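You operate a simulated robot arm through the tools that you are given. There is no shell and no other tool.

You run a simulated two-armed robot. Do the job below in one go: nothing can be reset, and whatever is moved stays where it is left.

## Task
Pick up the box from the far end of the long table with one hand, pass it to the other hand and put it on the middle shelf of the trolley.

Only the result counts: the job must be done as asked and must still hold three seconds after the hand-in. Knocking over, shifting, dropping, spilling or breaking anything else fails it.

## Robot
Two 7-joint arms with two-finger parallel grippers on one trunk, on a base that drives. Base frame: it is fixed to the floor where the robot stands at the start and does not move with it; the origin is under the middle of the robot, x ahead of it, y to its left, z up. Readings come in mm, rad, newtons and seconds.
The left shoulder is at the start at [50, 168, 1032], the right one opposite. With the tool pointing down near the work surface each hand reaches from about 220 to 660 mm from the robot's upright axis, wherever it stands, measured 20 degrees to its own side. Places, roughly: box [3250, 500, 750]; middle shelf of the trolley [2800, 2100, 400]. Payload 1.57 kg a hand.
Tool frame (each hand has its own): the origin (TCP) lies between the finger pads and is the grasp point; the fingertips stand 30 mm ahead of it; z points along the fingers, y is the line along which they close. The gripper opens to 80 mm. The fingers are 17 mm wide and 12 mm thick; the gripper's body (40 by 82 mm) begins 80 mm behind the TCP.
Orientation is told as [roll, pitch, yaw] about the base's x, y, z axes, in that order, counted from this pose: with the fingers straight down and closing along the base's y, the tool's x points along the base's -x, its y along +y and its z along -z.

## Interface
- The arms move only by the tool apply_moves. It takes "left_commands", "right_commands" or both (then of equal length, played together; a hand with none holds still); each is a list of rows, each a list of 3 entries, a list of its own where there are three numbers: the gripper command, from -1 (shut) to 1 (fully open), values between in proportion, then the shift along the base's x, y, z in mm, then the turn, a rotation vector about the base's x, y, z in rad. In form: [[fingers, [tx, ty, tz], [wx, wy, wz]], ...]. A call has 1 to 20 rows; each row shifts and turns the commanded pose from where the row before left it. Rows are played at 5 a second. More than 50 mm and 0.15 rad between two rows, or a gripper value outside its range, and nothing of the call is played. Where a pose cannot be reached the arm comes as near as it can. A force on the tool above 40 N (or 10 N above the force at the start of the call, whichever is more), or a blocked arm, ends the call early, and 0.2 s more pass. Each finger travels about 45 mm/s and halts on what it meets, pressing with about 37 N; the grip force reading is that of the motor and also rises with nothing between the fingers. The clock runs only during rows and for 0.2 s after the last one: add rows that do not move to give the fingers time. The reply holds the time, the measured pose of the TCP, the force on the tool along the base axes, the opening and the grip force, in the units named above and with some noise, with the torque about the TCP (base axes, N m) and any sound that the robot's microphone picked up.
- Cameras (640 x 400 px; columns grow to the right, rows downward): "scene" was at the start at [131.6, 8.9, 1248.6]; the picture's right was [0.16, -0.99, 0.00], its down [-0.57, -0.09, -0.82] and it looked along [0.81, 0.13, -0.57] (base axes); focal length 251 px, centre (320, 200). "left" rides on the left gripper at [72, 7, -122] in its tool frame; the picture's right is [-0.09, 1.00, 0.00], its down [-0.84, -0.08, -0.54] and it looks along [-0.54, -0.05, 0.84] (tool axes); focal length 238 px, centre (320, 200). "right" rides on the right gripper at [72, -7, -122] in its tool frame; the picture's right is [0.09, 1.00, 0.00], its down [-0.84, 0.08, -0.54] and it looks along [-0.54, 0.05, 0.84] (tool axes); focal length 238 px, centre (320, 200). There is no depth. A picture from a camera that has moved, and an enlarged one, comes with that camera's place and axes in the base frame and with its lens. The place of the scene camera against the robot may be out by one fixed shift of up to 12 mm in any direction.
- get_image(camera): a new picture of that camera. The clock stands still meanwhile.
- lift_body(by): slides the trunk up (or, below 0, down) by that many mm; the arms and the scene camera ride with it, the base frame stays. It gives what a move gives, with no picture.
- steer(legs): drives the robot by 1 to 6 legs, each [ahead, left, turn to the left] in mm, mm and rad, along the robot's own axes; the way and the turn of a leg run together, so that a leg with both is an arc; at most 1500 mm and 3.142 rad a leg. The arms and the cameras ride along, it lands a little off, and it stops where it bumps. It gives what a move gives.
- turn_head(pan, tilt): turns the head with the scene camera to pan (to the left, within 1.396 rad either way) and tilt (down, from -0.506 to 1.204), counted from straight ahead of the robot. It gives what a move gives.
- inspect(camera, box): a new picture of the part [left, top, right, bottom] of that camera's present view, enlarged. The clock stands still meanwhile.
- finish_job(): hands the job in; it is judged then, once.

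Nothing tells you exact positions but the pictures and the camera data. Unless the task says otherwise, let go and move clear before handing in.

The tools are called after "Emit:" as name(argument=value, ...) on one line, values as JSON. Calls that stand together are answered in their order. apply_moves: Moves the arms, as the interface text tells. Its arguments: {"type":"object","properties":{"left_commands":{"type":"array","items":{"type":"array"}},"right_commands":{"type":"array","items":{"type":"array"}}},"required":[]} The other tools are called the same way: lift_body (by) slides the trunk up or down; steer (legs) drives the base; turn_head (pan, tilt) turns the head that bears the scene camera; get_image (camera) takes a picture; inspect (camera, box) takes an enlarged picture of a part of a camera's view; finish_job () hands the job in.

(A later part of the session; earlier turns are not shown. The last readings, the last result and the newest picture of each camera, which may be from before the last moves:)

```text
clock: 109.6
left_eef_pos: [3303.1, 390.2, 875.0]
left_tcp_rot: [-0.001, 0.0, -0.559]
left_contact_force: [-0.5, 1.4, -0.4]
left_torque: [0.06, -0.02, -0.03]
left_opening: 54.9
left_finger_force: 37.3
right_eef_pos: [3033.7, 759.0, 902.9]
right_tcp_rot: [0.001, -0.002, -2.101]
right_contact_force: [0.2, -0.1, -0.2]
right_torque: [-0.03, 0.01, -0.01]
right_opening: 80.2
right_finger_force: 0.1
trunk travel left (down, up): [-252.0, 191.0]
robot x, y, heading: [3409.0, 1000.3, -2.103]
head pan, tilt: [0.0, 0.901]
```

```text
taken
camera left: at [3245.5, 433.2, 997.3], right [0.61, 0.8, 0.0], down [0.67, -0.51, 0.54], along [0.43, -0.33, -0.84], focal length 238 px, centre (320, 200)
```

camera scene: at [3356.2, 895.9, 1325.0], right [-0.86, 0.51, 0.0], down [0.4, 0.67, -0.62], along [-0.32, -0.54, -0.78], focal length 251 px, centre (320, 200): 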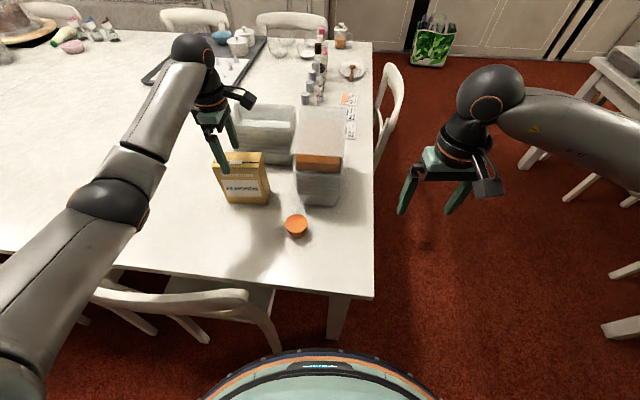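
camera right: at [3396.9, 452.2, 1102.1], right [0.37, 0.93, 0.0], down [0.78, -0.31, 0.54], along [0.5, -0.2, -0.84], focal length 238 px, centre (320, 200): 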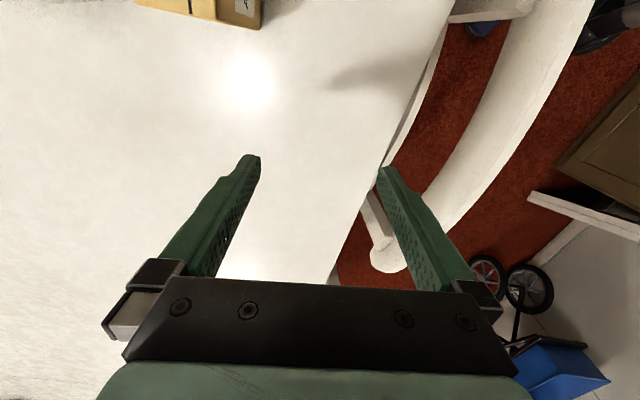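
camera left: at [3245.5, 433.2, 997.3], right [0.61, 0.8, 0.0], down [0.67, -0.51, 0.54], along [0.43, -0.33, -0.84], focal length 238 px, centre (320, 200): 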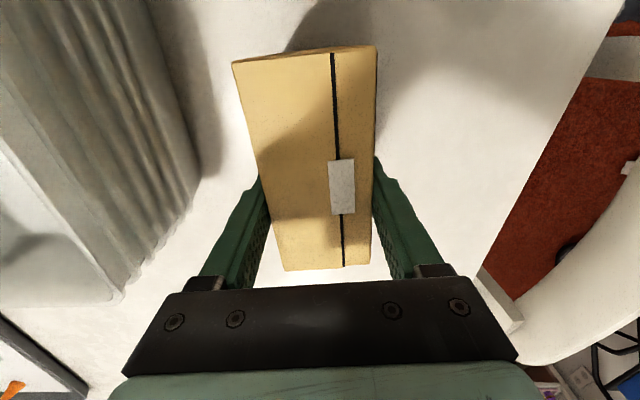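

Gripped at 54.9 mm opening. Lifting straight up with the trunk.

Emit:
lift_body(by=60)

Emit:
lift_body(by=120)

Emit:
get_image(camera="left")

Emit:
get_image(camera="scene")

```text
clock: 110.6
left_eef_pos: [3302.8, 388.9, 934.0]
left_tcp_rot: [0.0, 0.0, -0.558]
left_contact_force: [0.5, -0.2, -4.0]
left_torque: [-0.01, -0.04, 0.02]
left_opening: 54.8
left_finger_force: 36.9
right_eef_pos: [3032.8, 759.2, 961.0]
right_tcp_rot: [0.001, -0.001, -2.101]
right_contact_force: [-0.3, 0.8, 0.6]
right_torque: [0.02, 0.01, -0.01]
right_opening: 79.7
right_finger_force: 0.0
trunk travel left (down, up): [-312.0, 131.0]
robot x, y, heading: [3409.6, 1004.9, -2.103]
head pan, tilt: [0.0, 0.901]
```

```text
clock: 112.1
left_eef_pos: [3302.8, 390.0, 1053.9]
left_tcp_rot: [0.0, 0.0, -0.56]
left_contact_force: [1.0, 0.7, -3.5]
left_torque: [0.0, 0.0, 0.01]
left_opening: 55.0
left_finger_force: 36.7
right_eef_pos: [3033.0, 758.6, 1081.2]
right_tcp_rot: [0.0, -0.001, -2.1]
right_contact_force: [-0.4, -0.2, 0.0]
right_torque: [0.0, 0.0, 0.01]
right_opening: 80.0
right_finger_force: 0.1
trunk travel left (down, up): [-432.0, 11.0]
robot x, y, heading: [3407.7, 1001.6, -2.097]
head pan, tilt: [0.0, 0.901]
```

```text
taken
camera left: at [3245.3, 432.7, 1176.8], right [0.61, 0.8, 0.0], down [0.67, -0.51, 0.54], along [0.43, -0.33, -0.84], focal length 238 px, centre (320, 200)
```

left: 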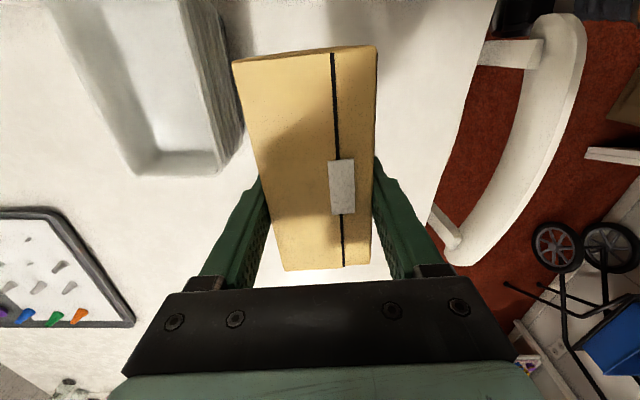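

```text
taken
camera scene: at [3355.8, 895.2, 1456.8], right [-0.86, 0.51, 0.0], down [0.4, 0.68, -0.62], along [-0.32, -0.53, -0.78], focal length 251 px, centre (320, 200)
```

scene: 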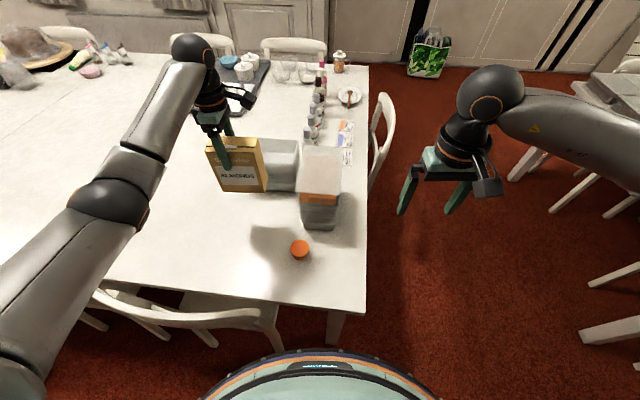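

Box is lifted (≈4 N). Now I back away from the table (+v direction) before going sideways, then I'll stop in the open floor between the long table and the trolley for the handover.

Emit:
steer(legs=[[-348, 40, 0.0], [-50, -440, 0.0]])

Emit:
turn_head(pan=0.0, tilt=0.7)

Emit:
get_image(camera="scene")

```text
clock: 118.3
left_eef_pos: [3157.9, 935.6, 1054.2]
left_tcp_rot: [-0.001, -0.002, -0.559]
left_contact_force: [-1.4, 1.0, -3.2]
left_torque: [-0.05, -0.03, -0.02]
left_opening: 54.6
left_finger_force: 37.1
right_eef_pos: [2888.7, 1302.1, 1082.1]
right_tcp_rot: [0.001, -0.001, -2.101]
right_contact_force: [0.5, 0.3, 0.2]
right_torque: [0.03, -0.03, -0.03]
right_opening: 80.1
right_finger_force: 0.0
trunk travel left (down, up): [-432.0, 11.0]
robot x, y, heading: [3267.7, 1545.5, -2.102]
head pan, tilt: [0.0, 0.901]
```

```text
clock: 119.0
left_eef_pos: [3158.9, 933.1, 1053.5]
left_tcp_rot: [0.0, -0.002, -0.558]
left_contact_force: [-0.4, -0.2, -2.3]
left_torque: [0.0, -0.06, -0.01]
left_opening: 54.8
left_finger_force: 36.7
right_eef_pos: [2888.5, 1302.2, 1082.2]
right_tcp_rot: [0.0, -0.001, -2.101]
right_contact_force: [-0.7, 0.3, 1.0]
right_torque: [0.01, -0.01, -0.01]
right_opening: 79.9
right_finger_force: 0.0
trunk travel left (down, up): [-432.0, 11.0]
robot x, y, heading: [3264.8, 1547.5, -2.11]
head pan, tilt: [0.0, 0.7]
```

```text
taken
camera scene: at [3207.0, 1431.9, 1473.0], right [-0.86, 0.51, 0.0], down [0.33, 0.56, -0.76], along [-0.39, -0.66, -0.64], focal length 251 px, centre (320, 200)
```

scene: 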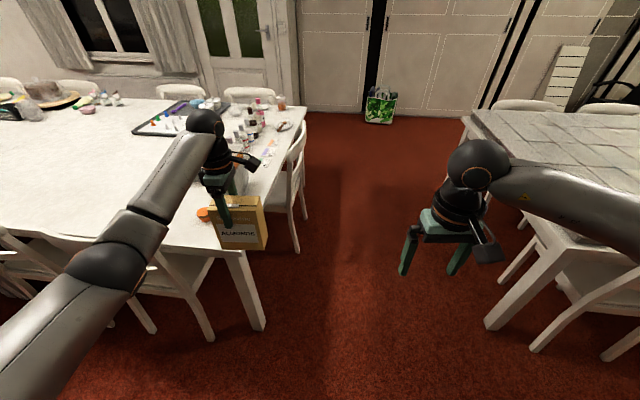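

I'm in open floor now. For the handover, I first swing the right hand outward and pitch it forward (fingers pointing ahead and down ~30° below horizontal), while the left holds still.

Emit:
apply_moves(right_commands=[[1, [-11.4, 9.6, -9], [-0.1127, 0.0665, 0]], [1, [-11.4, 9.6, -9], [-0.1127, 0.0665, 0]], [1, [-11.4, 9.6, -9], [-0.1127, 0.0665, 0]], [1, [-11.4, 9.6, -9], [-0.1127, 0.0665, 0]], [1, [-11.4, 9.6, -9], [-0.1127, 0.0665, 0]], [1, [-11.4, 9.6, -9], [-0.1127, 0.0665, 0]], [1, [-11.4, 9.6, -9], [-0.1127, 0.0665, 0]], [1, [-11.4, 9.6, -9], [-0.1127, 0.0665, 0]]])

Emit:
get_image(camera="scene")

```text
clock: 120.8
left_eef_pos: [3158.2, 935.0, 1054.7]
left_tcp_rot: [0.0, -0.001, -0.557]
left_contact_force: [0.0, 0.0, -3.7]
left_torque: [-0.04, -0.09, 0.0]
left_opening: 54.8
left_finger_force: 37.0
right_eef_pos: [2811.8, 1357.6, 1031.2]
right_tcp_rot: [-0.053, -0.824, -2.032]
right_contact_force: [0.0, -0.2, -0.3]
right_torque: [-0.01, -0.01, 0.03]
right_opening: 80.1
right_finger_force: 0.1
right hand out of reach, approached as far as the arm can: row 6, 7, 8
trunk travel left (down, up): [-432.0, 11.0]
robot x, y, heading: [3268.3, 1545.3, -2.104]
head pan, tilt: [0.0, 0.7]
```

```text
taken
camera scene: at [3206.9, 1431.9, 1473.0], right [-0.86, 0.51, 0.0], down [0.33, 0.55, -0.76], along [-0.39, -0.66, -0.64], focal length 251 px, centre (320, 200)
```

scene: 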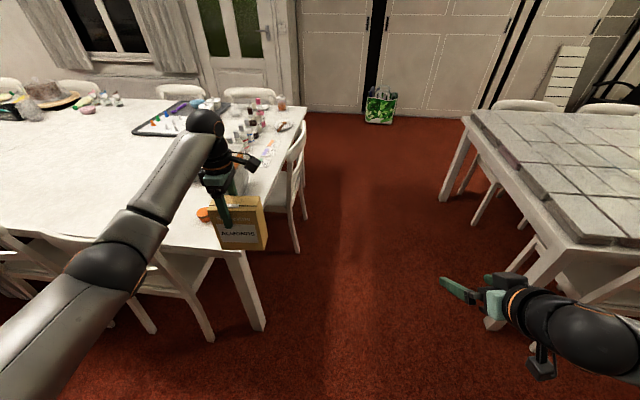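

The right hand is pitched ~47° and clear. Now I bring the left hand with the box to the front centre, turning it so the box's long side points straight ahead.

Emit:
apply_moves(left_commands=[[-1, [-16.9, 19.3, -5], [0, 0, -0.1405]], [-1, [-16.9, 19.3, -5], [0, 0, -0.1405]], [-1, [-16.9, 19.3, -5], [0, 0, -0.1405]], [-1, [-16.9, 19.3, -5], [0, 0, -0.1405]], [-1, [-16.9, 19.3, -5], [0, 0, -0.1405]], [-1, [-16.9, 19.3, -5], [0, 0, -0.1405]], [-1, [-16.9, 19.3, -5], [0, 0, -0.1405]], [-1, [-16.9, 19.3, -5], [0, 0, -0.1405]], [-1, [-16.9, 19.3, -5], [0, 0, -0.1405]], [-1, [-16.9, 19.3, -5], [0, 0, -0.1405]], [-1, [-16.9, 19.3, -5], [0, 0, -0.1405]]])

Emit:
get_image(camera="scene")

```text
clock: 123.2
left_eef_pos: [2973.1, 1148.1, 999.7]
left_tcp_rot: [0.0, 0.001, -2.109]
left_contact_force: [0.5, -0.9, -3.8]
left_torque: [-0.07, 0.03, -0.01]
left_opening: 54.8
left_finger_force: 36.7
right_eef_pos: [2811.5, 1358.2, 1031.1]
right_tcp_rot: [-0.053, -0.818, -2.031]
right_contact_force: [0.1, -0.9, 0.2]
right_torque: [0.0, 0.01, -0.02]
right_opening: 79.9
right_finger_force: 0.1
trunk travel left (down, up): [-432.0, 11.0]
robot x, y, heading: [3265.8, 1547.9, -2.103]
head pan, tilt: [0.0, 0.7]
```

```text
taken
camera scene: at [3206.5, 1432.4, 1473.0], right [-0.86, 0.51, 0.0], down [0.33, 0.55, -0.76], along [-0.39, -0.66, -0.64], focal length 251 px, centre (320, 200)
```

scene: 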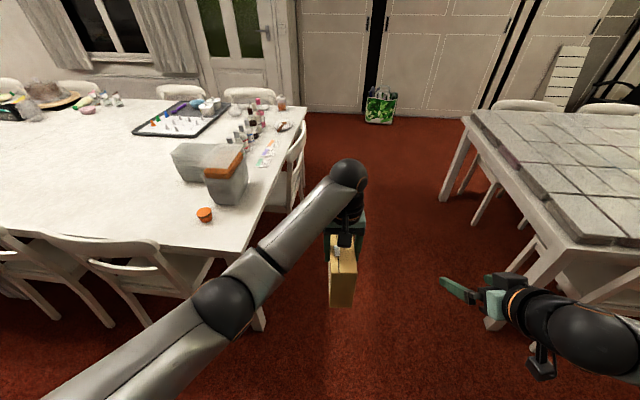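

The box hangs at the front centre, long side pointing ahead. Now I slide the right hand in behind it (robot side), keeping about 30 mm off the box.

Emit:
apply_moves(right_commands=[[1, [37, -17.6, 3], [-0.0027, -0.0054, -0.0057]], [1, [37, -17.6, 3], [-0.0027, -0.0054, -0.0057]], [1, [37, -17.6, 3], [-0.0027, -0.0054, -0.0057]], [1, [37, -17.6, 3], [-0.0027, -0.0054, -0.0057]], [1, [0, 0, 0], [0, 0, 0]]])

Emit:
get_image(camera="scene")

Emit:
get_image(camera="right")

```text
clock: 124.5
left_eef_pos: [2972.4, 1147.1, 999.9]
left_tcp_rot: [0.0, 0.0, -2.104]
left_contact_force: [-0.6, -0.4, -4.0]
left_torque: [-0.06, 0.03, -0.01]
left_opening: 55.0
left_finger_force: 37.0
right_eef_pos: [2950.8, 1274.5, 1035.7]
right_tcp_rot: [-0.018, -0.821, -2.08]
right_contact_force: [-0.3, 0.0, -0.3]
right_torque: [-0.02, 0.02, 0.0]
right_opening: 80.1
right_finger_force: 0.1
right hand out of reach, approached as far as the arm can: row 1, 2
trunk travel left (down, up): [-432.0, 11.0]
robot x, y, heading: [3265.6, 1545.1, -2.1]
head pan, tilt: [0.0, 0.7]
```

```text
taken
camera scene: at [3206.5, 1432.5, 1473.1], right [-0.86, 0.51, 0.0], down [0.33, 0.55, -0.76], along [-0.39, -0.66, -0.64], focal length 251 px, centre (320, 200)
```

scene: 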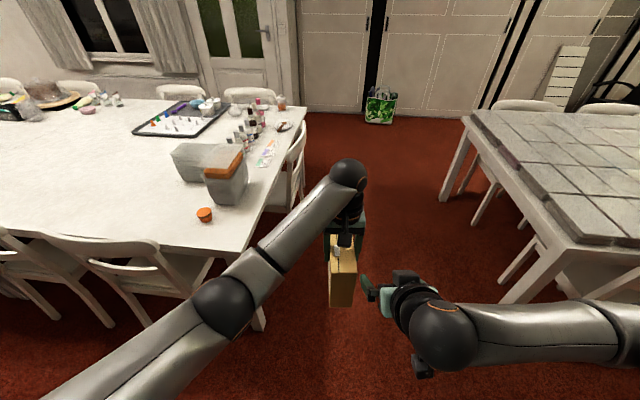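

```text
taken
camera right: at [3015.5, 1396.5, 1065.5], right [0.89, -0.44, -0.08], down [-0.01, -0.2, 0.98], along [-0.45, -0.88, -0.18], focal length 238 px, centre (320, 200)
```

right: 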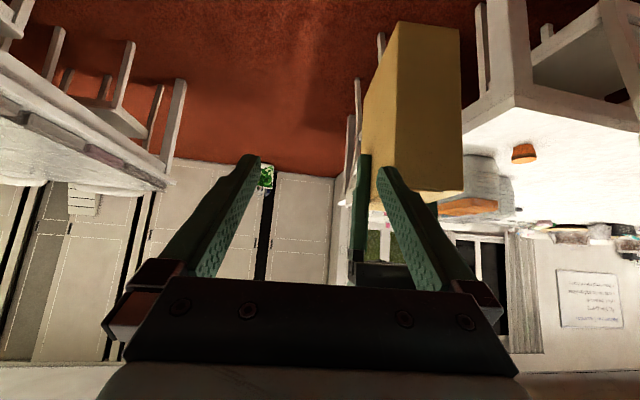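

The right hand is close to the box's near end; I'll move the left hand with the box 40 mm forward to gain room, then slide the right hand further in.

Emit:
apply_moves(left_commands=[[-1, [-10.2, -17.2, 0], [0, 0, 0]], [-1, [-10.2, -17.2, 0], [0, 0, 0]], [-1, [0, 0, 0], [0, 0, 0]]])

Emit:
apply_moves(right_commands=[[1, [14.4, -8.4, 3], [-0.002, -0.003, -0.004]], [1, [14.4, -8.4, 3], [-0.002, -0.003, -0.004]], [1, [14.4, -8.4, 3], [-0.002, -0.003, -0.004]], [1, [14.4, -8.4, 3], [-0.002, -0.003, -0.004]], [1, [14.0, -8.4, 3], [-0.002, -0.003, -0.004]], [1, [0, 0, 0], [0, 0, 0]]])

Emit:
get_image(camera="right")

Emit:
get_image(camera="scene")

```text
clock: 125.2
left_eef_pos: [2952.1, 1112.5, 999.4]
left_tcp_rot: [0.0, 0.002, -2.106]
left_contact_force: [0.1, 0.2, -2.9]
left_torque: [-0.04, 0.07, -0.01]
left_opening: 54.7
left_finger_force: 37.0
right_eef_pos: [2950.8, 1273.5, 1035.0]
right_tcp_rot: [-0.017, -0.82, -2.082]
right_contact_force: [0.2, -0.5, -0.2]
right_torque: [-0.01, -0.01, 0.01]
right_opening: 80.1
right_finger_force: 0.0
trunk travel left (down, up): [-432.0, 11.0]
robot x, y, heading: [3266.0, 1541.5, -2.105]
head pan, tilt: [0.0, 0.7]
```

```text
clock: 126.7
left_eef_pos: [2951.9, 1111.9, 1001.0]
left_tcp_rot: [0.0, 0.0, -2.106]
left_contact_force: [0.9, -1.0, -3.6]
left_torque: [-0.02, -0.02, 0.02]
left_opening: 55.1
left_finger_force: 36.5
right_eef_pos: [3021.2, 1231.0, 1050.0]
right_tcp_rot: [0.01, -0.82, -2.12]
right_contact_force: [-0.1, -0.6, -1.2]
right_torque: [0.02, 0.0, 0.04]
right_opening: 80.0
right_finger_force: 0.0
trunk travel left (down, up): [-432.0, 11.0]
robot x, y, heading: [3262.7, 1547.2, -2.109]
head pan, tilt: [0.0, 0.7]
```

```text
taken
camera right: at [3088.1, 1353.1, 1080.5], right [0.89, -0.46, -0.06], down [-0.03, -0.19, 0.98], along [-0.46, -0.87, -0.18], focal length 238 px, centre (320, 200)
```

right: 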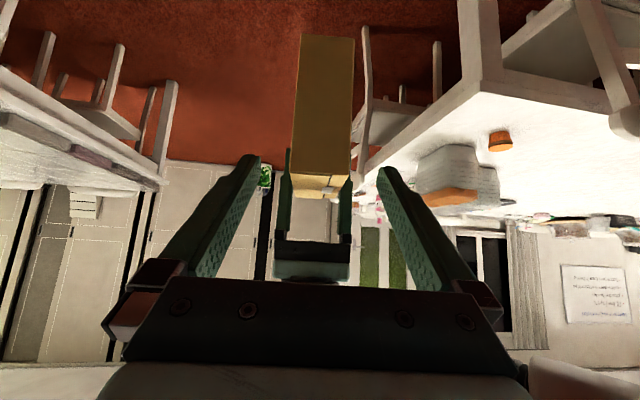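

```text
taken
camera scene: at [3206.6, 1432.2, 1473.0], right [-0.86, 0.51, 0.0], down [0.33, 0.55, -0.76], along [-0.39, -0.66, -0.64], focal length 251 px, centre (320, 200)
```

scene: 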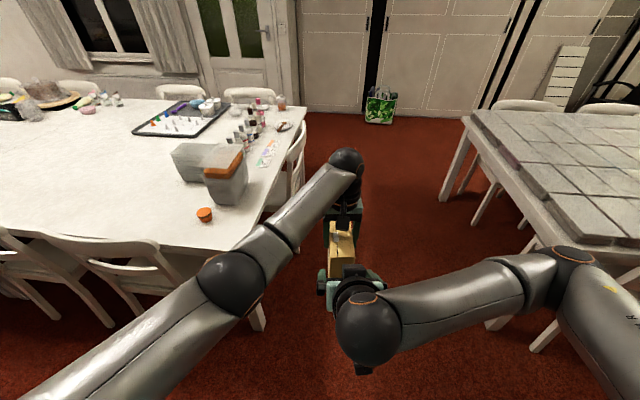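

The right hand is aligned laterally behind the box. I advance it along its finger direction so its fingers straddle the box below the left hand's fingertips.

Emit:
apply_moves(right_commands=[[1, [-13.2, -22.4, -23], [0, 0, 0.004]], [1, [-13.2, -22.4, -23], [0, 0, 0.004]], [1, [0, 0, 0], [0, 0, 0]]])

Emit:
get_image(camera="right")

Emit:
get_image(camera="left")

```text
clock: 127.5
left_eef_pos: [2953.0, 1112.4, 999.0]
left_tcp_rot: [0.0, 0.0, -2.106]
left_contact_force: [0.0, -0.6, -2.6]
left_torque: [-0.03, 0.0, 0.0]
left_opening: 54.9
left_finger_force: 37.4
right_eef_pos: [2995.3, 1186.7, 1005.7]
right_tcp_rot: [0.009, -0.822, -2.114]
right_contact_force: [-0.4, -0.8, -0.2]
right_torque: [0.02, -0.02, -0.02]
right_opening: 79.9
right_finger_force: 0.0
trunk travel left (down, up): [-432.0, 11.0]
robot x, y, heading: [3270.2, 1543.9, -2.106]
head pan, tilt: [0.0, 0.7]
```

```text
taken
camera right: at [3060.4, 1308.4, 1034.7], right [0.89, -0.45, -0.06], down [-0.03, -0.19, 0.98], along [-0.46, -0.87, -0.18], focal length 238 px, centre (320, 200)
```

right: 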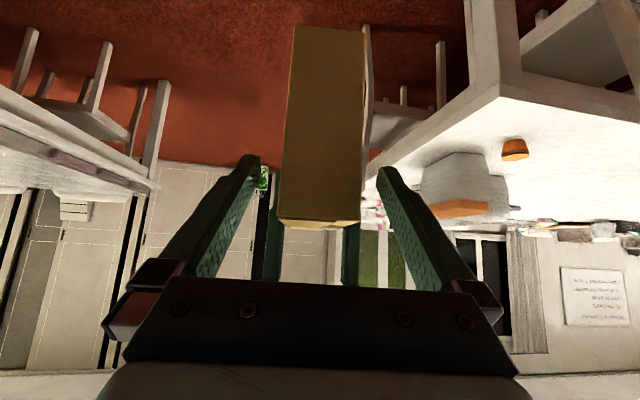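

```text
taken
camera left: at [2994.3, 1170.4, 1122.6], right [0.81, -0.59, 0.0], down [-0.49, -0.68, 0.54], along [-0.32, -0.44, -0.84], focal length 238 px, centre (320, 200)
```

left: 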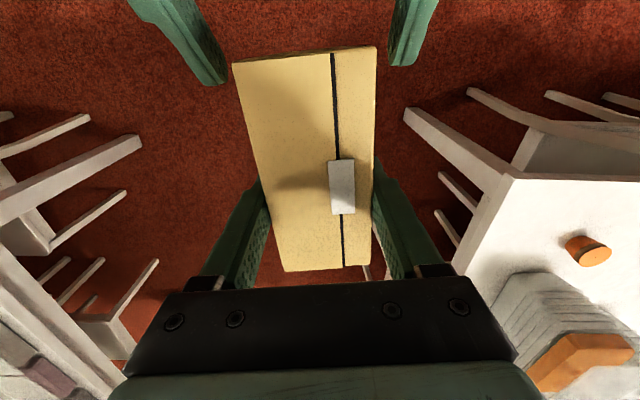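

Both wrist views show the box centred between the right fingers. Continuing the last ~52 mm of approach.

Emit:
apply_moves(right_commands=[[1, [-13.2, -22.4, -23], [0, 0, 0.004]], [1, [-13.2, -22.4, -23], [0, 0, 0.004]], [1, [0, 0, 0], [0, 0, 0]]])

Emit:
get_image(camera="right")

Emit:
get_image(camera="left")

```text
clock: 128.2
left_eef_pos: [2951.2, 1113.0, 1000.2]
left_tcp_rot: [-0.001, -0.001, -2.106]
left_contact_force: [-0.4, -0.2, -3.7]
left_torque: [-0.07, 0.02, -0.02]
left_opening: 55.1
left_finger_force: 37.2
right_eef_pos: [2969.0, 1141.3, 958.1]
right_tcp_rot: [0.007, -0.821, -2.104]
right_contact_force: [-0.7, 0.5, -0.1]
right_torque: [0.01, -0.01, 0.02]
right_opening: 80.1
right_finger_force: 0.0
trunk travel left (down, up): [-432.0, 11.0]
robot x, y, heading: [3264.3, 1546.2, -2.105]
head pan, tilt: [0.0, 0.7]
```

```text
taken
camera right: at [3033.2, 1263.9, 988.0], right [0.89, -0.45, -0.06], down [-0.03, -0.19, 0.98], along [-0.45, -0.88, -0.18], focal length 238 px, centre (320, 200)
```

right: 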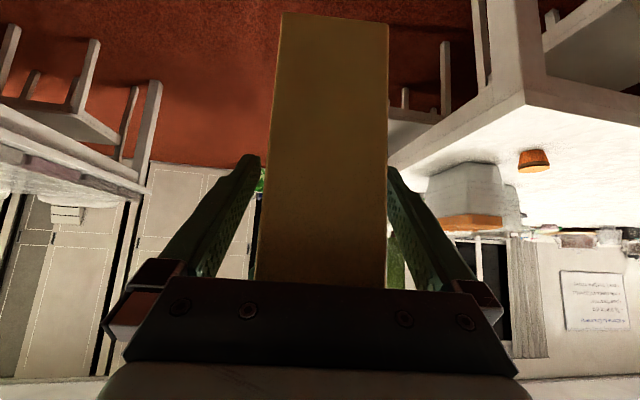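

```text
taken
camera left: at [2994.3, 1170.4, 1122.6], right [0.81, -0.59, 0.0], down [-0.49, -0.68, 0.54], along [-0.32, -0.44, -0.84], focal length 238 px, centre (320, 200)
```

left: 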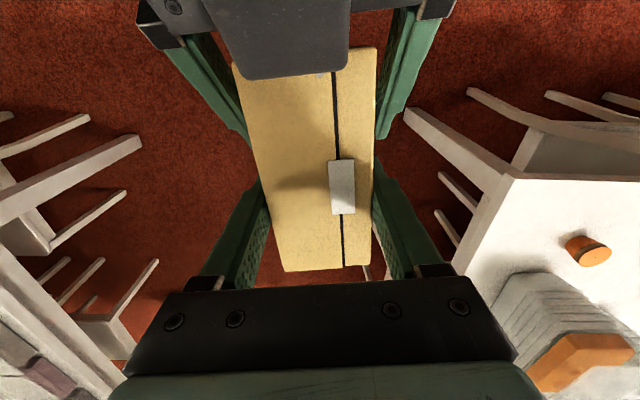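

The right fingers straddle the box at mid-height with no contact. Closing the right gripper while the left still holds.

Emit:
apply_moves(right_commands=[[-1, [0, 0, 0], [0, 0, 0]], [-1, [0, 0, 0], [0, 0, 0]], [-1, [0, 0, 0], [0, 0, 0]], [-1, [0, 0, 0], [0, 0, 0]], [-1, [0, 0, 0], [0, 0, 0]]])

Emit:
get_image(camera="left")

```text
clock: 129.4
left_eef_pos: [2952.1, 1113.1, 999.6]
left_tcp_rot: [0.0, 0.001, -2.105]
left_contact_force: [-7.3, 1.4, -3.3]
left_torque: [-0.31, -0.86, 1.08]
left_opening: 54.4
left_finger_force: 36.5
right_eef_pos: [2967.9, 1141.2, 958.4]
right_tcp_rot: [0.009, -0.822, -2.102]
right_contact_force: [5.9, -2.7, 0.1]
right_torque: [0.36, 1.2, -0.84]
right_opening: 54.9
right_finger_force: 36.9
trunk travel left (down, up): [-432.0, 11.0]
robot x, y, heading: [3265.3, 1545.1, -2.101]
head pan, tilt: [0.0, 0.7]
```

```text
taken
camera left: at [2994.1, 1170.5, 1122.6], right [0.81, -0.59, 0.0], down [-0.49, -0.68, 0.54], along [-0.32, -0.44, -0.84], focal length 238 px, centre (320, 200)
```

left: 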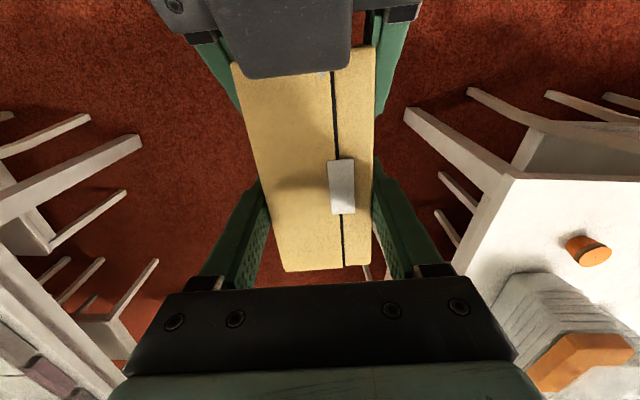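

The right hand has it (54.9 mm, 37 N). Now open the left hand and lift it straight up clear of the box.

Emit:
apply_moves(left_commands=[[0, [0, 0, 0], [0, 0, 0]], [1, [0, 0, 0], [0, 0, 0]], [1, [0, 0, 0], [0, 0, 0]], [1, [0, 0, 0], [0, 0, 0]], [1, [0, 0, 0], [0, 0, 0]]])

Emit:
get_image(camera="left")

```text
clock: 130.7
left_eef_pos: [2951.7, 1111.3, 1000.3]
left_tcp_rot: [0.0, 0.0, -2.105]
left_contact_force: [-0.2, 0.4, 0.4]
left_torque: [0.0, 0.04, 0.01]
left_opening: 80.1
left_finger_force: 0.1
right_eef_pos: [2968.8, 1141.7, 958.3]
right_tcp_rot: [0.009, -0.82, -2.103]
right_contact_force: [0.7, -0.4, -0.2]
right_torque: [0.06, -0.05, -0.01]
right_opening: 55.0
right_finger_force: 37.3
trunk travel left (down, up): [-432.0, 11.0]
robot x, y, heading: [3265.6, 1545.4, -2.105]
head pan, tilt: [0.0, 0.7]
```

```text
taken
camera left: at [2994.2, 1170.3, 1122.6], right [0.81, -0.59, 0.0], down [-0.49, -0.68, 0.54], along [-0.32, -0.44, -0.84], focal length 238 px, centre (320, 200)
```

left: 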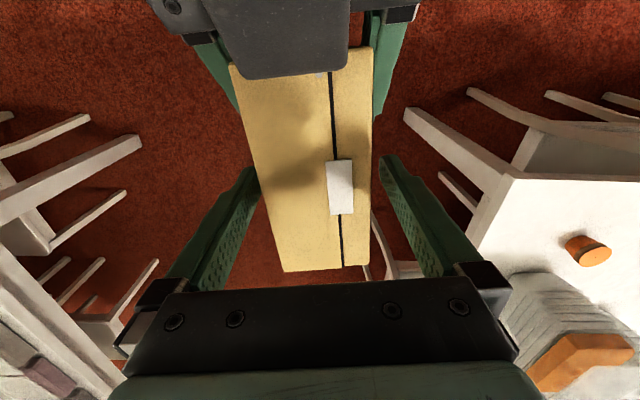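

Emit:
apply_moves(left_commands=[[1, [0, 0, 20], [0, 0, 0]], [1, [0, 0, 25], [0, 0, 0]], [1, [0, 0, 25], [0, 0, 0]], [1, [0, 0, 25], [0, 0, 0]], [1, [0, 0, 25], [0, 0, 0]]])

Emit:
get_image(camera="left")

Emit:
get_image(camera="right")

Emit:
get_image(camera="scene")

```text
clock: 131.8
left_eef_pos: [2952.7, 1111.8, 1119.6]
left_tcp_rot: [-0.001, 0.0, -2.106]
left_contact_force: [-0.3, 0.3, 0.5]
left_torque: [0.0, 0.0, -0.01]
left_opening: 79.9
left_finger_force: 0.1
right_eef_pos: [2969.0, 1140.8, 958.7]
right_tcp_rot: [0.009, -0.82, -2.104]
right_contact_force: [0.0, -0.2, 0.0]
right_torque: [0.05, -0.03, 0.0]
right_opening: 54.8
right_finger_force: 37.0
trunk travel left (down, up): [-432.0, 11.0]
robot x, y, heading: [3267.1, 1545.3, -2.101]
head pan, tilt: [0.0, 0.7]
```

```text
taken
camera left: at [2995.0, 1170.0, 1242.2], right [0.81, -0.59, 0.0], down [-0.49, -0.68, 0.54], along [-0.32, -0.44, -0.84], focal length 238 px, centre (320, 200)
```

left: 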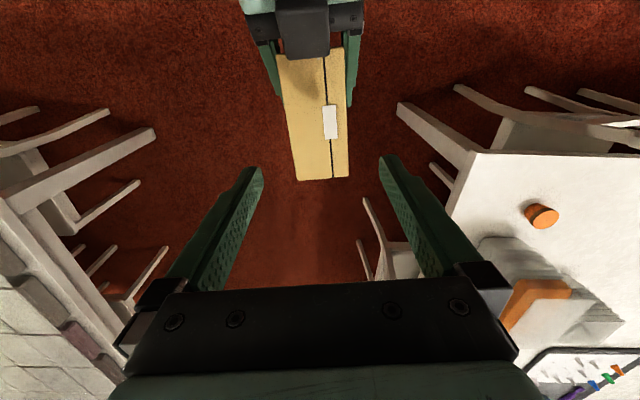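

```text
taken
camera right: at [3033.3, 1264.0, 988.2], right [0.89, -0.45, -0.06], down [-0.03, -0.19, 0.98], along [-0.45, -0.88, -0.18], focal length 238 px, centre (320, 200)
```

right: 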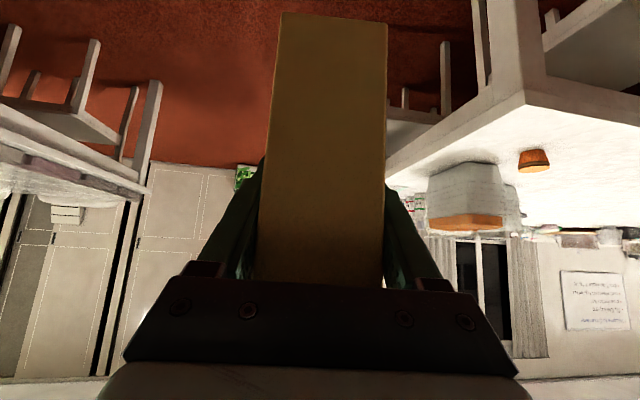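

```text
taken
camera scene: at [3206.9, 1432.2, 1473.0], right [-0.86, 0.51, 0.0], down [0.33, 0.55, -0.76], along [-0.39, -0.66, -0.64], focal length 251 px, centre (320, 200)
```

scene: 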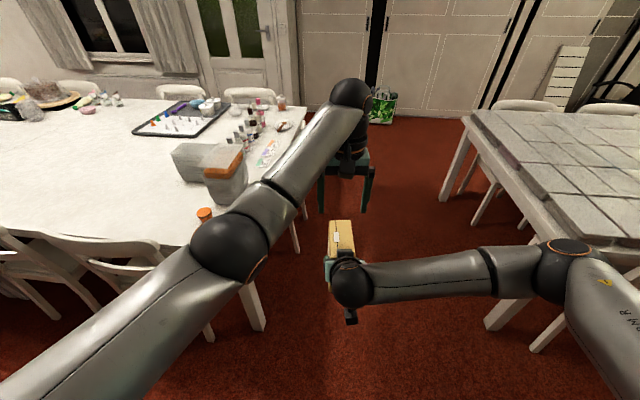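

Handover done: the right hand holds the box alone. I'll swing the left hand out of the way, step away for room and turn toward the trolley to survey it.

Emit:
apply_moves(left_commands=[[1, [30, 10, 25], [0, 0, 0]], [1, [38, 0, 15], [0, 0, 0]], [1, [42, -3, 0], [0, 0, 0]], [1, [42, -3, 0], [0, 0, 0]], [1, [42, -3, 0], [0, 0, 0]], [1, [42, -3, 0], [0, 0, 0]], [1, [42, -3, 0], [0, 0, 0]], [1, [38, -3, 0], [0, 0, 0]]])

Emit:
steer(legs=[[163, 148, 0.0], [0, 0, -2.15]])

Emit:
turn_head(pan=0.0, tilt=0.55)

Emit:
get_image(camera="scene")

```text
clock: 133.7
left_eef_pos: [3268.9, 1105.5, 1160.3]
left_tcp_rot: [0.0, 0.002, -2.107]
left_contact_force: [-0.5, 0.7, -0.7]
left_torque: [0.02, 0.05, -0.01]
left_opening: 80.2
left_finger_force: 0.0
right_eef_pos: [2968.8, 1141.1, 957.2]
right_tcp_rot: [0.009, -0.82, -2.102]
right_contact_force: [0.0, 0.6, -0.5]
right_torque: [0.03, 0.0, -0.01]
right_opening: 54.6
right_finger_force: 36.6
trunk travel left (down, up): [-432.0, 11.0]
robot x, y, heading: [3264.5, 1545.2, -2.102]
head pan, tilt: [0.0, 0.7]
```

```text
clock: 140.8
left_eef_pos: [2943.9, 1576.5, 1161.2]
left_tcp_rot: [0.0, -0.001, 2.008]
left_contact_force: [0.1, 0.1, -0.5]
left_torque: [-0.03, -0.02, 0.02]
left_opening: 80.1
left_finger_force: 0.0
right_eef_pos: [3144.9, 1802.5, 958.3]
right_tcp_rot: [0.01, -0.82, 2.011]
right_contact_force: [-0.3, 0.4, -0.3]
right_torque: [-0.07, -0.01, -0.02]
right_opening: 54.6
right_finger_force: 36.5
trunk travel left (down, up): [-432.0, 11.0]
robot x, y, heading: [3311.6, 1329.4, 2.014]
head pan, tilt: [0.0, 0.7]
```

```text
clock: 141.5
left_eef_pos: [2944.9, 1577.1, 1160.9]
left_tcp_rot: [0.0, -0.001, 2.008]
left_contact_force: [0.6, -0.2, -0.1]
left_torque: [0.03, 0.0, -0.01]
left_opening: 79.8
left_finger_force: 0.1
right_eef_pos: [3144.6, 1802.6, 958.1]
right_tcp_rot: [0.01, -0.821, 2.011]
right_contact_force: [0.5, 0.0, 0.2]
right_torque: [-0.09, -0.01, 0.0]
right_opening: 54.9
right_finger_force: 36.7
trunk travel left (down, up): [-432.0, 11.0]
robot x, y, heading: [3311.8, 1329.4, 2.011]
head pan, tilt: [0.0, 0.55]
```

```text
taken
camera scene: at [3260.1, 1442.3, 1486.1], right [0.91, 0.43, 0.0], down [0.22, -0.47, -0.85], along [-0.36, 0.77, -0.52], focal length 251 px, centre (320, 200)
```

scene: 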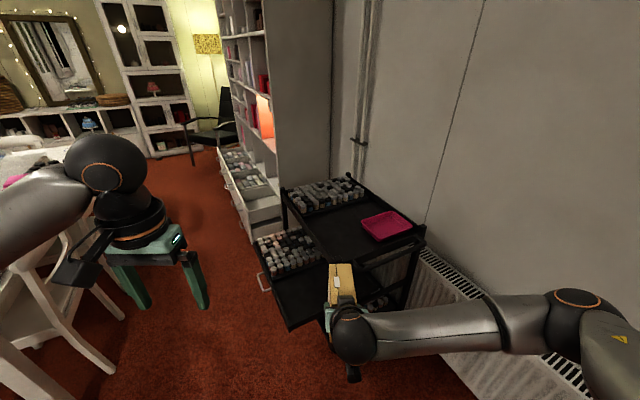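

Emit:
inspect(camera="scene", box=[230, 160, 450, 350])

```text
2.11 times, centred on (340, 255) of scene
camera zoom: at [3260.1, 1442.3, 1486.1], right [0.91, 0.43, 0.0], down [0.22, -0.47, -0.85], along [-0.36, 0.77, -0.52], focal length 528 px, centre (278, 84)
```

zoom: 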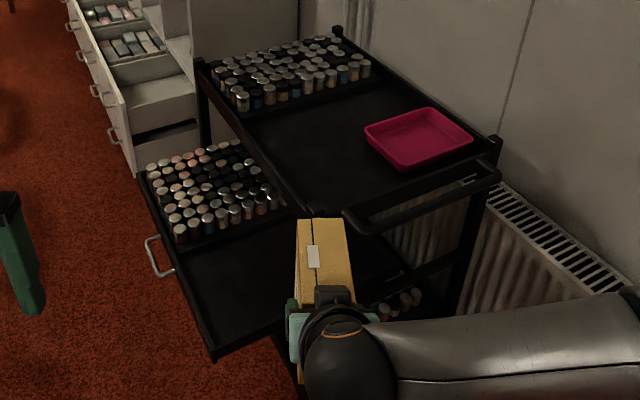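

The trolley's middle shelf is actually pulled out like a drawer toward the room: bottles on its left half, its right half empty (around (2816, 2138)), reachable from above in front of the top shelf. I'll tuck the left hand and drive to face the trolley's front, in two steps.

Emit:
apply_moves(left_commands=[[1, [-12.4, -28.2, 10], [0, 0, 0]], [1, [-12.4, -28.2, 10], [0, 0, 0]], [1, [-12.4, -28.2, 10], [0, 0, 0]], [1, [-12.4, -28.2, 10], [0, 0, 0]]])

Emit:
steer(legs=[[329, 344, 0.0], [0, 0, -1.084]])

Emit:
turn_head(pan=0.6, tilt=0.75)

Emit:
get_image(camera="scene")

Emit:
get_image(camera="left")

```text
clock: 142.5
left_eef_pos: [2894.4, 1461.8, 1200.0]
left_tcp_rot: [-0.001, 0.0, 2.008]
left_contact_force: [-0.7, 0.2, -0.2]
left_torque: [-0.01, 0.01, 0.01]
left_opening: 80.2
left_finger_force: 0.0
right_eef_pos: [3143.7, 1802.1, 958.3]
right_tcp_rot: [0.008, -0.819, 2.009]
right_contact_force: [0.7, -0.2, -0.2]
right_torque: [-0.02, -0.07, 0.01]
right_opening: 54.6
right_finger_force: 37.1
trunk travel left (down, up): [-432.0, 11.0]
robot x, y, heading: [3309.6, 1329.4, 2.011]
head pan, tilt: [0.0, 0.55]
```

```text
clock: 148.8
left_eef_pos: [2780.3, 1909.7, 1200.8]
left_tcp_rot: [0.0, -0.001, 0.933]
left_contact_force: [-0.2, 0.2, -0.5]
left_torque: [0.01, 0.0, -0.01]
left_opening: 79.8
left_finger_force: 0.1
right_eef_pos: [3198.3, 1851.7, 958.5]
right_tcp_rot: [0.01, -0.822, 0.932]
right_contact_force: [0.2, 0.0, -0.3]
right_torque: [-0.03, 0.06, 0.0]
right_opening: 54.8
right_finger_force: 37.1
trunk travel left (down, up): [-432.0, 11.0]
robot x, y, heading: [2858.5, 1479.9, 0.929]
head pan, tilt: [0.0, 0.55]
```

```text
clock: 149.8
left_eef_pos: [2780.7, 1909.6, 1201.3]
left_tcp_rot: [0.001, 0.0, 0.931]
left_contact_force: [-0.6, -0.6, -0.7]
left_torque: [0.01, 0.0, -0.04]
left_opening: 79.7
left_finger_force: 0.0
right_eef_pos: [3197.9, 1850.9, 957.2]
right_tcp_rot: [0.008, -0.82, 0.931]
right_contact_force: [-0.1, 0.2, -0.4]
right_torque: [-0.07, 0.02, 0.01]
right_opening: 54.7
right_finger_force: 36.8
trunk travel left (down, up): [-432.0, 11.0]
robot x, y, heading: [2862.8, 1481.0, 0.928]
head pan, tilt: [0.6, 0.75]
```

```text
taken
camera scene: at [2892.0, 1591.4, 1468.8], right [1.0, -0.04, 0.0], down [-0.03, -0.68, -0.73], along [0.03, 0.73, -0.68], focal length 251 px, centre (320, 200)
```

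scene: 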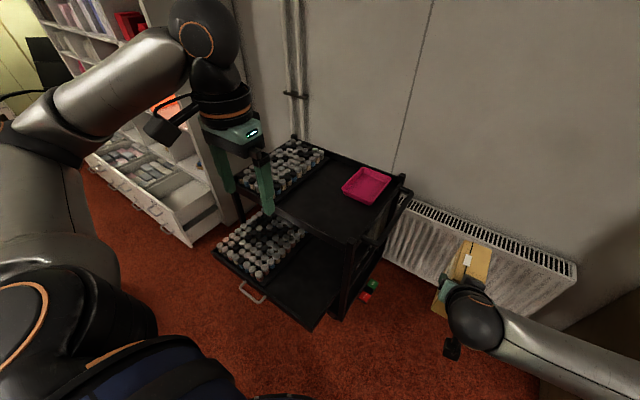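

```text
taken
camera left: at [2732.1, 1856.4, 1322.7], right [-0.74, 0.67, 0.0], down [0.56, 0.63, 0.54], along [0.36, 0.4, -0.84], focal length 238 px, centre (320, 200)
```

left: 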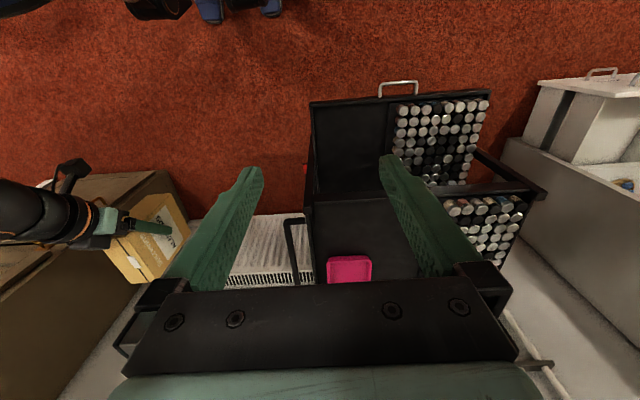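

The left wrist camera looks down on the trolley: the pulled-out middle tray has bottles on one half and the other half empty. Zooming for exact corners.

Emit:
inspect(camera="left", box=[280, 60, 560, 235])

Emit:
inspect(camera="scene", box=[200, 130, 420, 335])

```text
2.29 times, centred on (420, 148) of left
camera zoom: at [2732.1, 1856.4, 1322.7], right [-0.74, 0.67, 0.0], down [0.56, 0.63, 0.54], along [0.36, 0.4, -0.84], focal length 545 px, centre (91, 320)
```

zoom: 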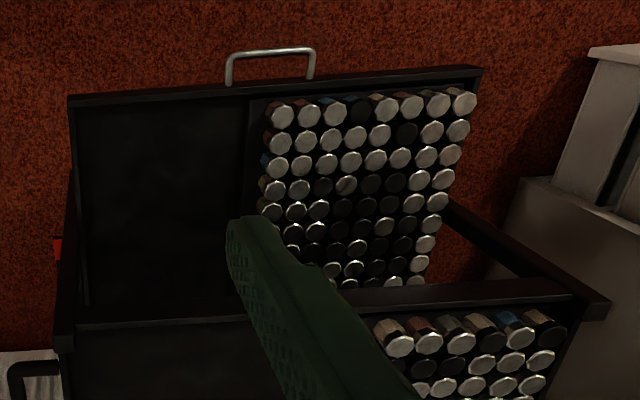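

```text
1.95 times, centred on (310, 232) of scene
camera zoom: at [2892.0, 1591.4, 1468.8], right [1.0, -0.04, 0.0], down [-0.03, -0.68, -0.73], along [0.03, 0.73, -0.68], focal length 489 px, centre (340, 137)
```

zoom: 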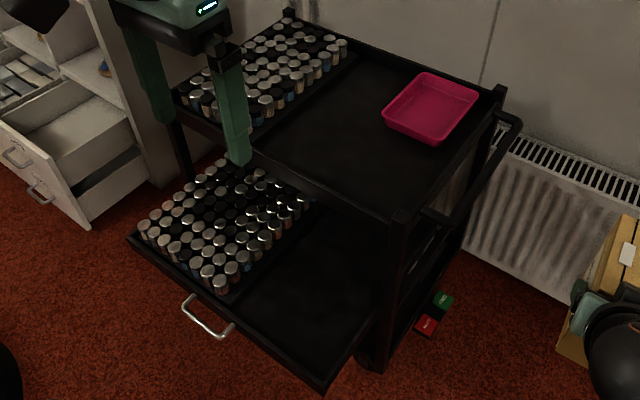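

Tray geometry fits: front rim at v≈3287, top shelf starting v≈3533, free half u≈810–1120. Before sliding over, I check the chairs on my left-rear.

Emit:
turn_head(pan=1.39, tilt=0.7)

Emit:
get_image(camera="scene")

```text
clock: 150.9
left_eef_pos: [2780.2, 1909.0, 1200.9]
left_tcp_rot: [0.0, 0.001, 0.93]
left_contact_force: [0.2, 0.6, -0.1]
left_torque: [-0.03, -0.01, -0.02]
left_opening: 79.9
left_finger_force: 0.1
right_eef_pos: [3197.8, 1851.7, 957.5]
right_tcp_rot: [0.008, -0.82, 0.931]
right_contact_force: [0.0, 0.6, 0.4]
right_torque: [-0.04, 0.05, -0.02]
right_opening: 54.7
right_finger_force: 37.1
trunk travel left (down, up): [-432.0, 11.0]
robot x, y, heading: [2859.8, 1481.3, 0.925]
head pan, tilt: [1.389, 0.7]
```

```text
taken
camera scene: at [2830.8, 1570.8, 1473.0], right [0.73, 0.68, 0.0], down [0.44, -0.47, -0.76], along [-0.52, 0.56, -0.64], focal length 251 px, centre (320, 200)
```

scene: 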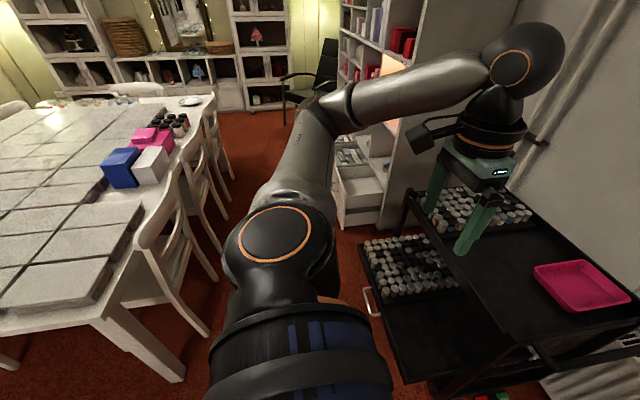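

The chairs and near table corner are well clear (v ≤ 2520). Sliding left to stand in front of the tray's empty half.

Emit:
steer(legs=[[-21, 481, 0.0]])

Emit:
turn_head(pan=-0.1, tilt=1.0)

Emit:
get_image(camera="scene")

Emit:
get_image(camera="left")

Emit:
get_image(camera="right")

```text
clock: 155.6
left_eef_pos: [2383.4, 2181.1, 1201.6]
left_tcp_rot: [-0.001, 0.001, 0.931]
left_contact_force: [0.1, -0.6, -0.2]
left_torque: [0.0, 0.0, -0.01]
left_opening: 80.2
left_finger_force: 0.2
right_eef_pos: [2799.6, 2121.4, 957.8]
right_tcp_rot: [0.011, -0.819, 0.932]
right_contact_force: [0.3, -0.9, -0.4]
right_torque: [-0.07, 0.03, -0.01]
right_opening: 55.1
right_finger_force: 37.0
trunk travel left (down, up): [-432.0, 11.0]
robot x, y, heading: [2459.9, 1753.1, 0.932]
head pan, tilt: [1.389, 0.7]
```

```text
clock: 157.2
left_eef_pos: [2382.9, 2181.2, 1201.1]
left_tcp_rot: [-0.001, -0.001, 0.931]
left_contact_force: [0.2, 0.2, -0.6]
left_torque: [-0.01, -0.03, 0.02]
left_opening: 80.1
left_finger_force: 0.0
right_eef_pos: [2799.8, 2121.3, 958.5]
right_tcp_rot: [0.01, -0.82, 0.933]
right_contact_force: [0.5, 0.3, 0.1]
right_torque: [-0.04, 0.04, -0.01]
right_opening: 54.8
right_finger_force: 37.0
trunk travel left (down, up): [-432.0, 11.0]
robot x, y, heading: [2459.5, 1752.5, 0.935]
head pan, tilt: [-0.099, 1.0]
```

```text
taken
camera scene: at [2537.7, 1830.2, 1449.7], right [0.74, -0.67, 0.0], down [-0.57, -0.62, -0.54], along [0.36, 0.4, -0.84], focal length 251 px, centre (320, 200)
```

scene: 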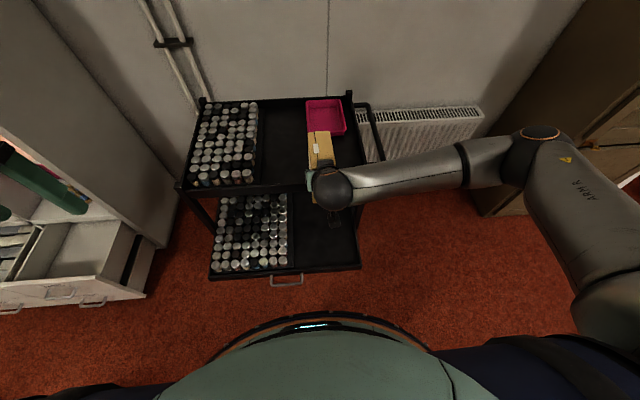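

```text
taken
camera left: at [2334.5, 2126.7, 1322.7], right [-0.74, 0.67, 0.0], down [0.56, 0.62, 0.54], along [0.36, 0.4, -0.84], focal length 238 px, centre (320, 200)
```

left: 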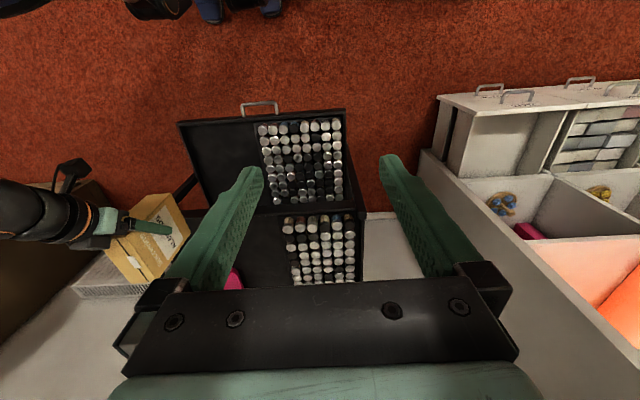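

```text
taken
camera right: at [2724.9, 2005.1, 988.1], right [-0.84, 0.54, -0.06], down [0.05, 0.18, 0.98], along [0.54, 0.82, -0.18], focal length 238 px, centre (320, 200)
```

right: 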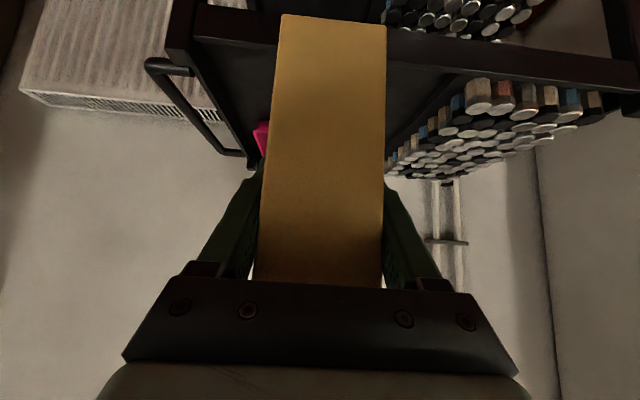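

I'm in front of the tray. I'll zoom in the left camera and the scene view to triangulate the tray's front-right corner, its height and the free area.

Emit:
inspect(camera="left", box=[150, 80, 390, 230])

Emit:
inspect(camera="scene", box=[170, 80, 390, 300])

```text
2.67 times, centred on (270, 155) of left
camera zoom: at [2334.5, 2126.7, 1322.7], right [-0.74, 0.67, 0.0], down [0.56, 0.62, 0.54], along [0.36, 0.4, -0.84], focal length 636 px, centre (453, 320)
```

zoom: 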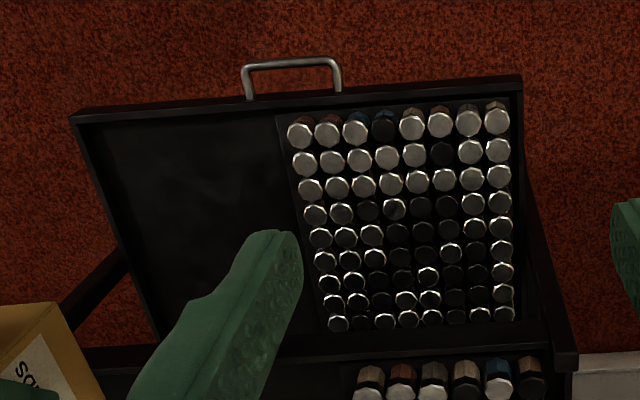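

```text
1.82 times, centred on (280, 190) of scene
camera zoom: at [2537.7, 1830.2, 1449.7], right [0.74, -0.67, 0.0], down [-0.57, -0.62, -0.54], along [0.36, 0.4, -0.84], focal length 456 px, centre (393, 218)
```

zoom: 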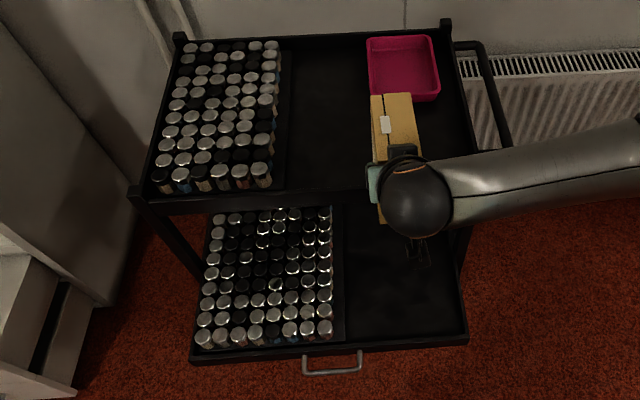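

Triangulation: tray rim top z≈466 with front-right corner at u≈1118, v≈3284; bottle caps at z≈500 ending at u≈825; top shelf edge v≈3510, z≈773. The box (centre u≈967, v≈3398) is right above the free half, so I lower the trunk in stages.

Emit:
lift_body(by=-150)

Emit:
get_image(camera="scene")

Emit:
get_image(camera="right")

```text
clock: 159.0
left_eef_pos: [2383.3, 2181.8, 1050.0]
left_tcp_rot: [0.0, -0.001, 0.93]
left_contact_force: [-0.9, -0.5, -0.4]
left_torque: [0.01, 0.0, 0.0]
left_opening: 80.1
left_finger_force: 0.0
right_eef_pos: [2799.9, 2120.7, 808.2]
right_tcp_rot: [0.01, -0.82, 0.932]
right_contact_force: [0.4, -0.2, 1.0]
right_torque: [-0.04, 0.07, 0.03]
right_opening: 54.7
right_finger_force: 37.1
trunk travel left (down, up): [-282.0, 161.0]
robot x, y, heading: [2460.3, 1752.8, 0.933]
head pan, tilt: [-0.099, 1.0]
```

```text
taken
camera scene: at [2537.7, 1830.0, 1299.7], right [0.74, -0.67, 0.0], down [-0.57, -0.62, -0.54], along [0.36, 0.4, -0.84], focal length 251 px, centre (320, 200)
```

scene: 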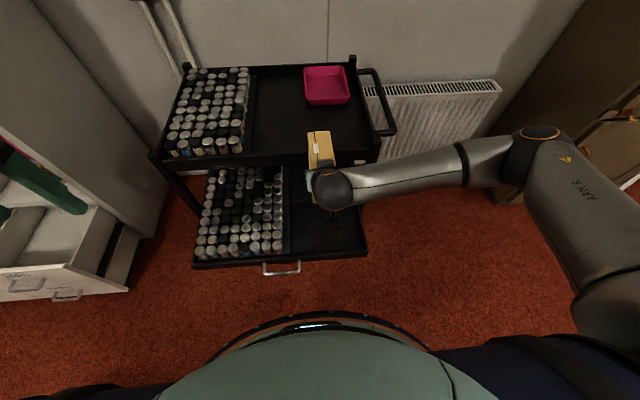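

```text
taken
camera right: at [2724.8, 2005.0, 838.2], right [-0.84, 0.54, -0.06], down [0.05, 0.18, 0.98], along [0.54, 0.82, -0.18], focal length 238 px, centre (320, 200)
```

right: 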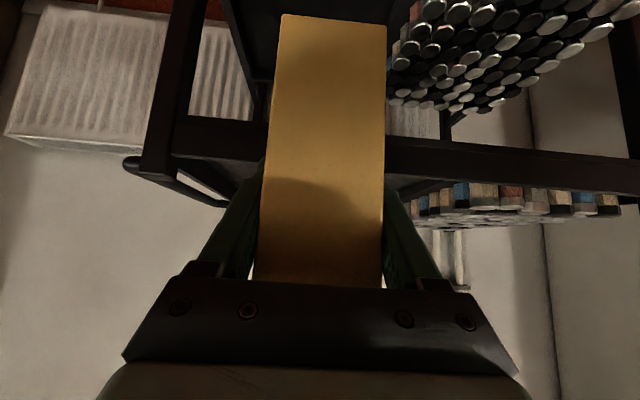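

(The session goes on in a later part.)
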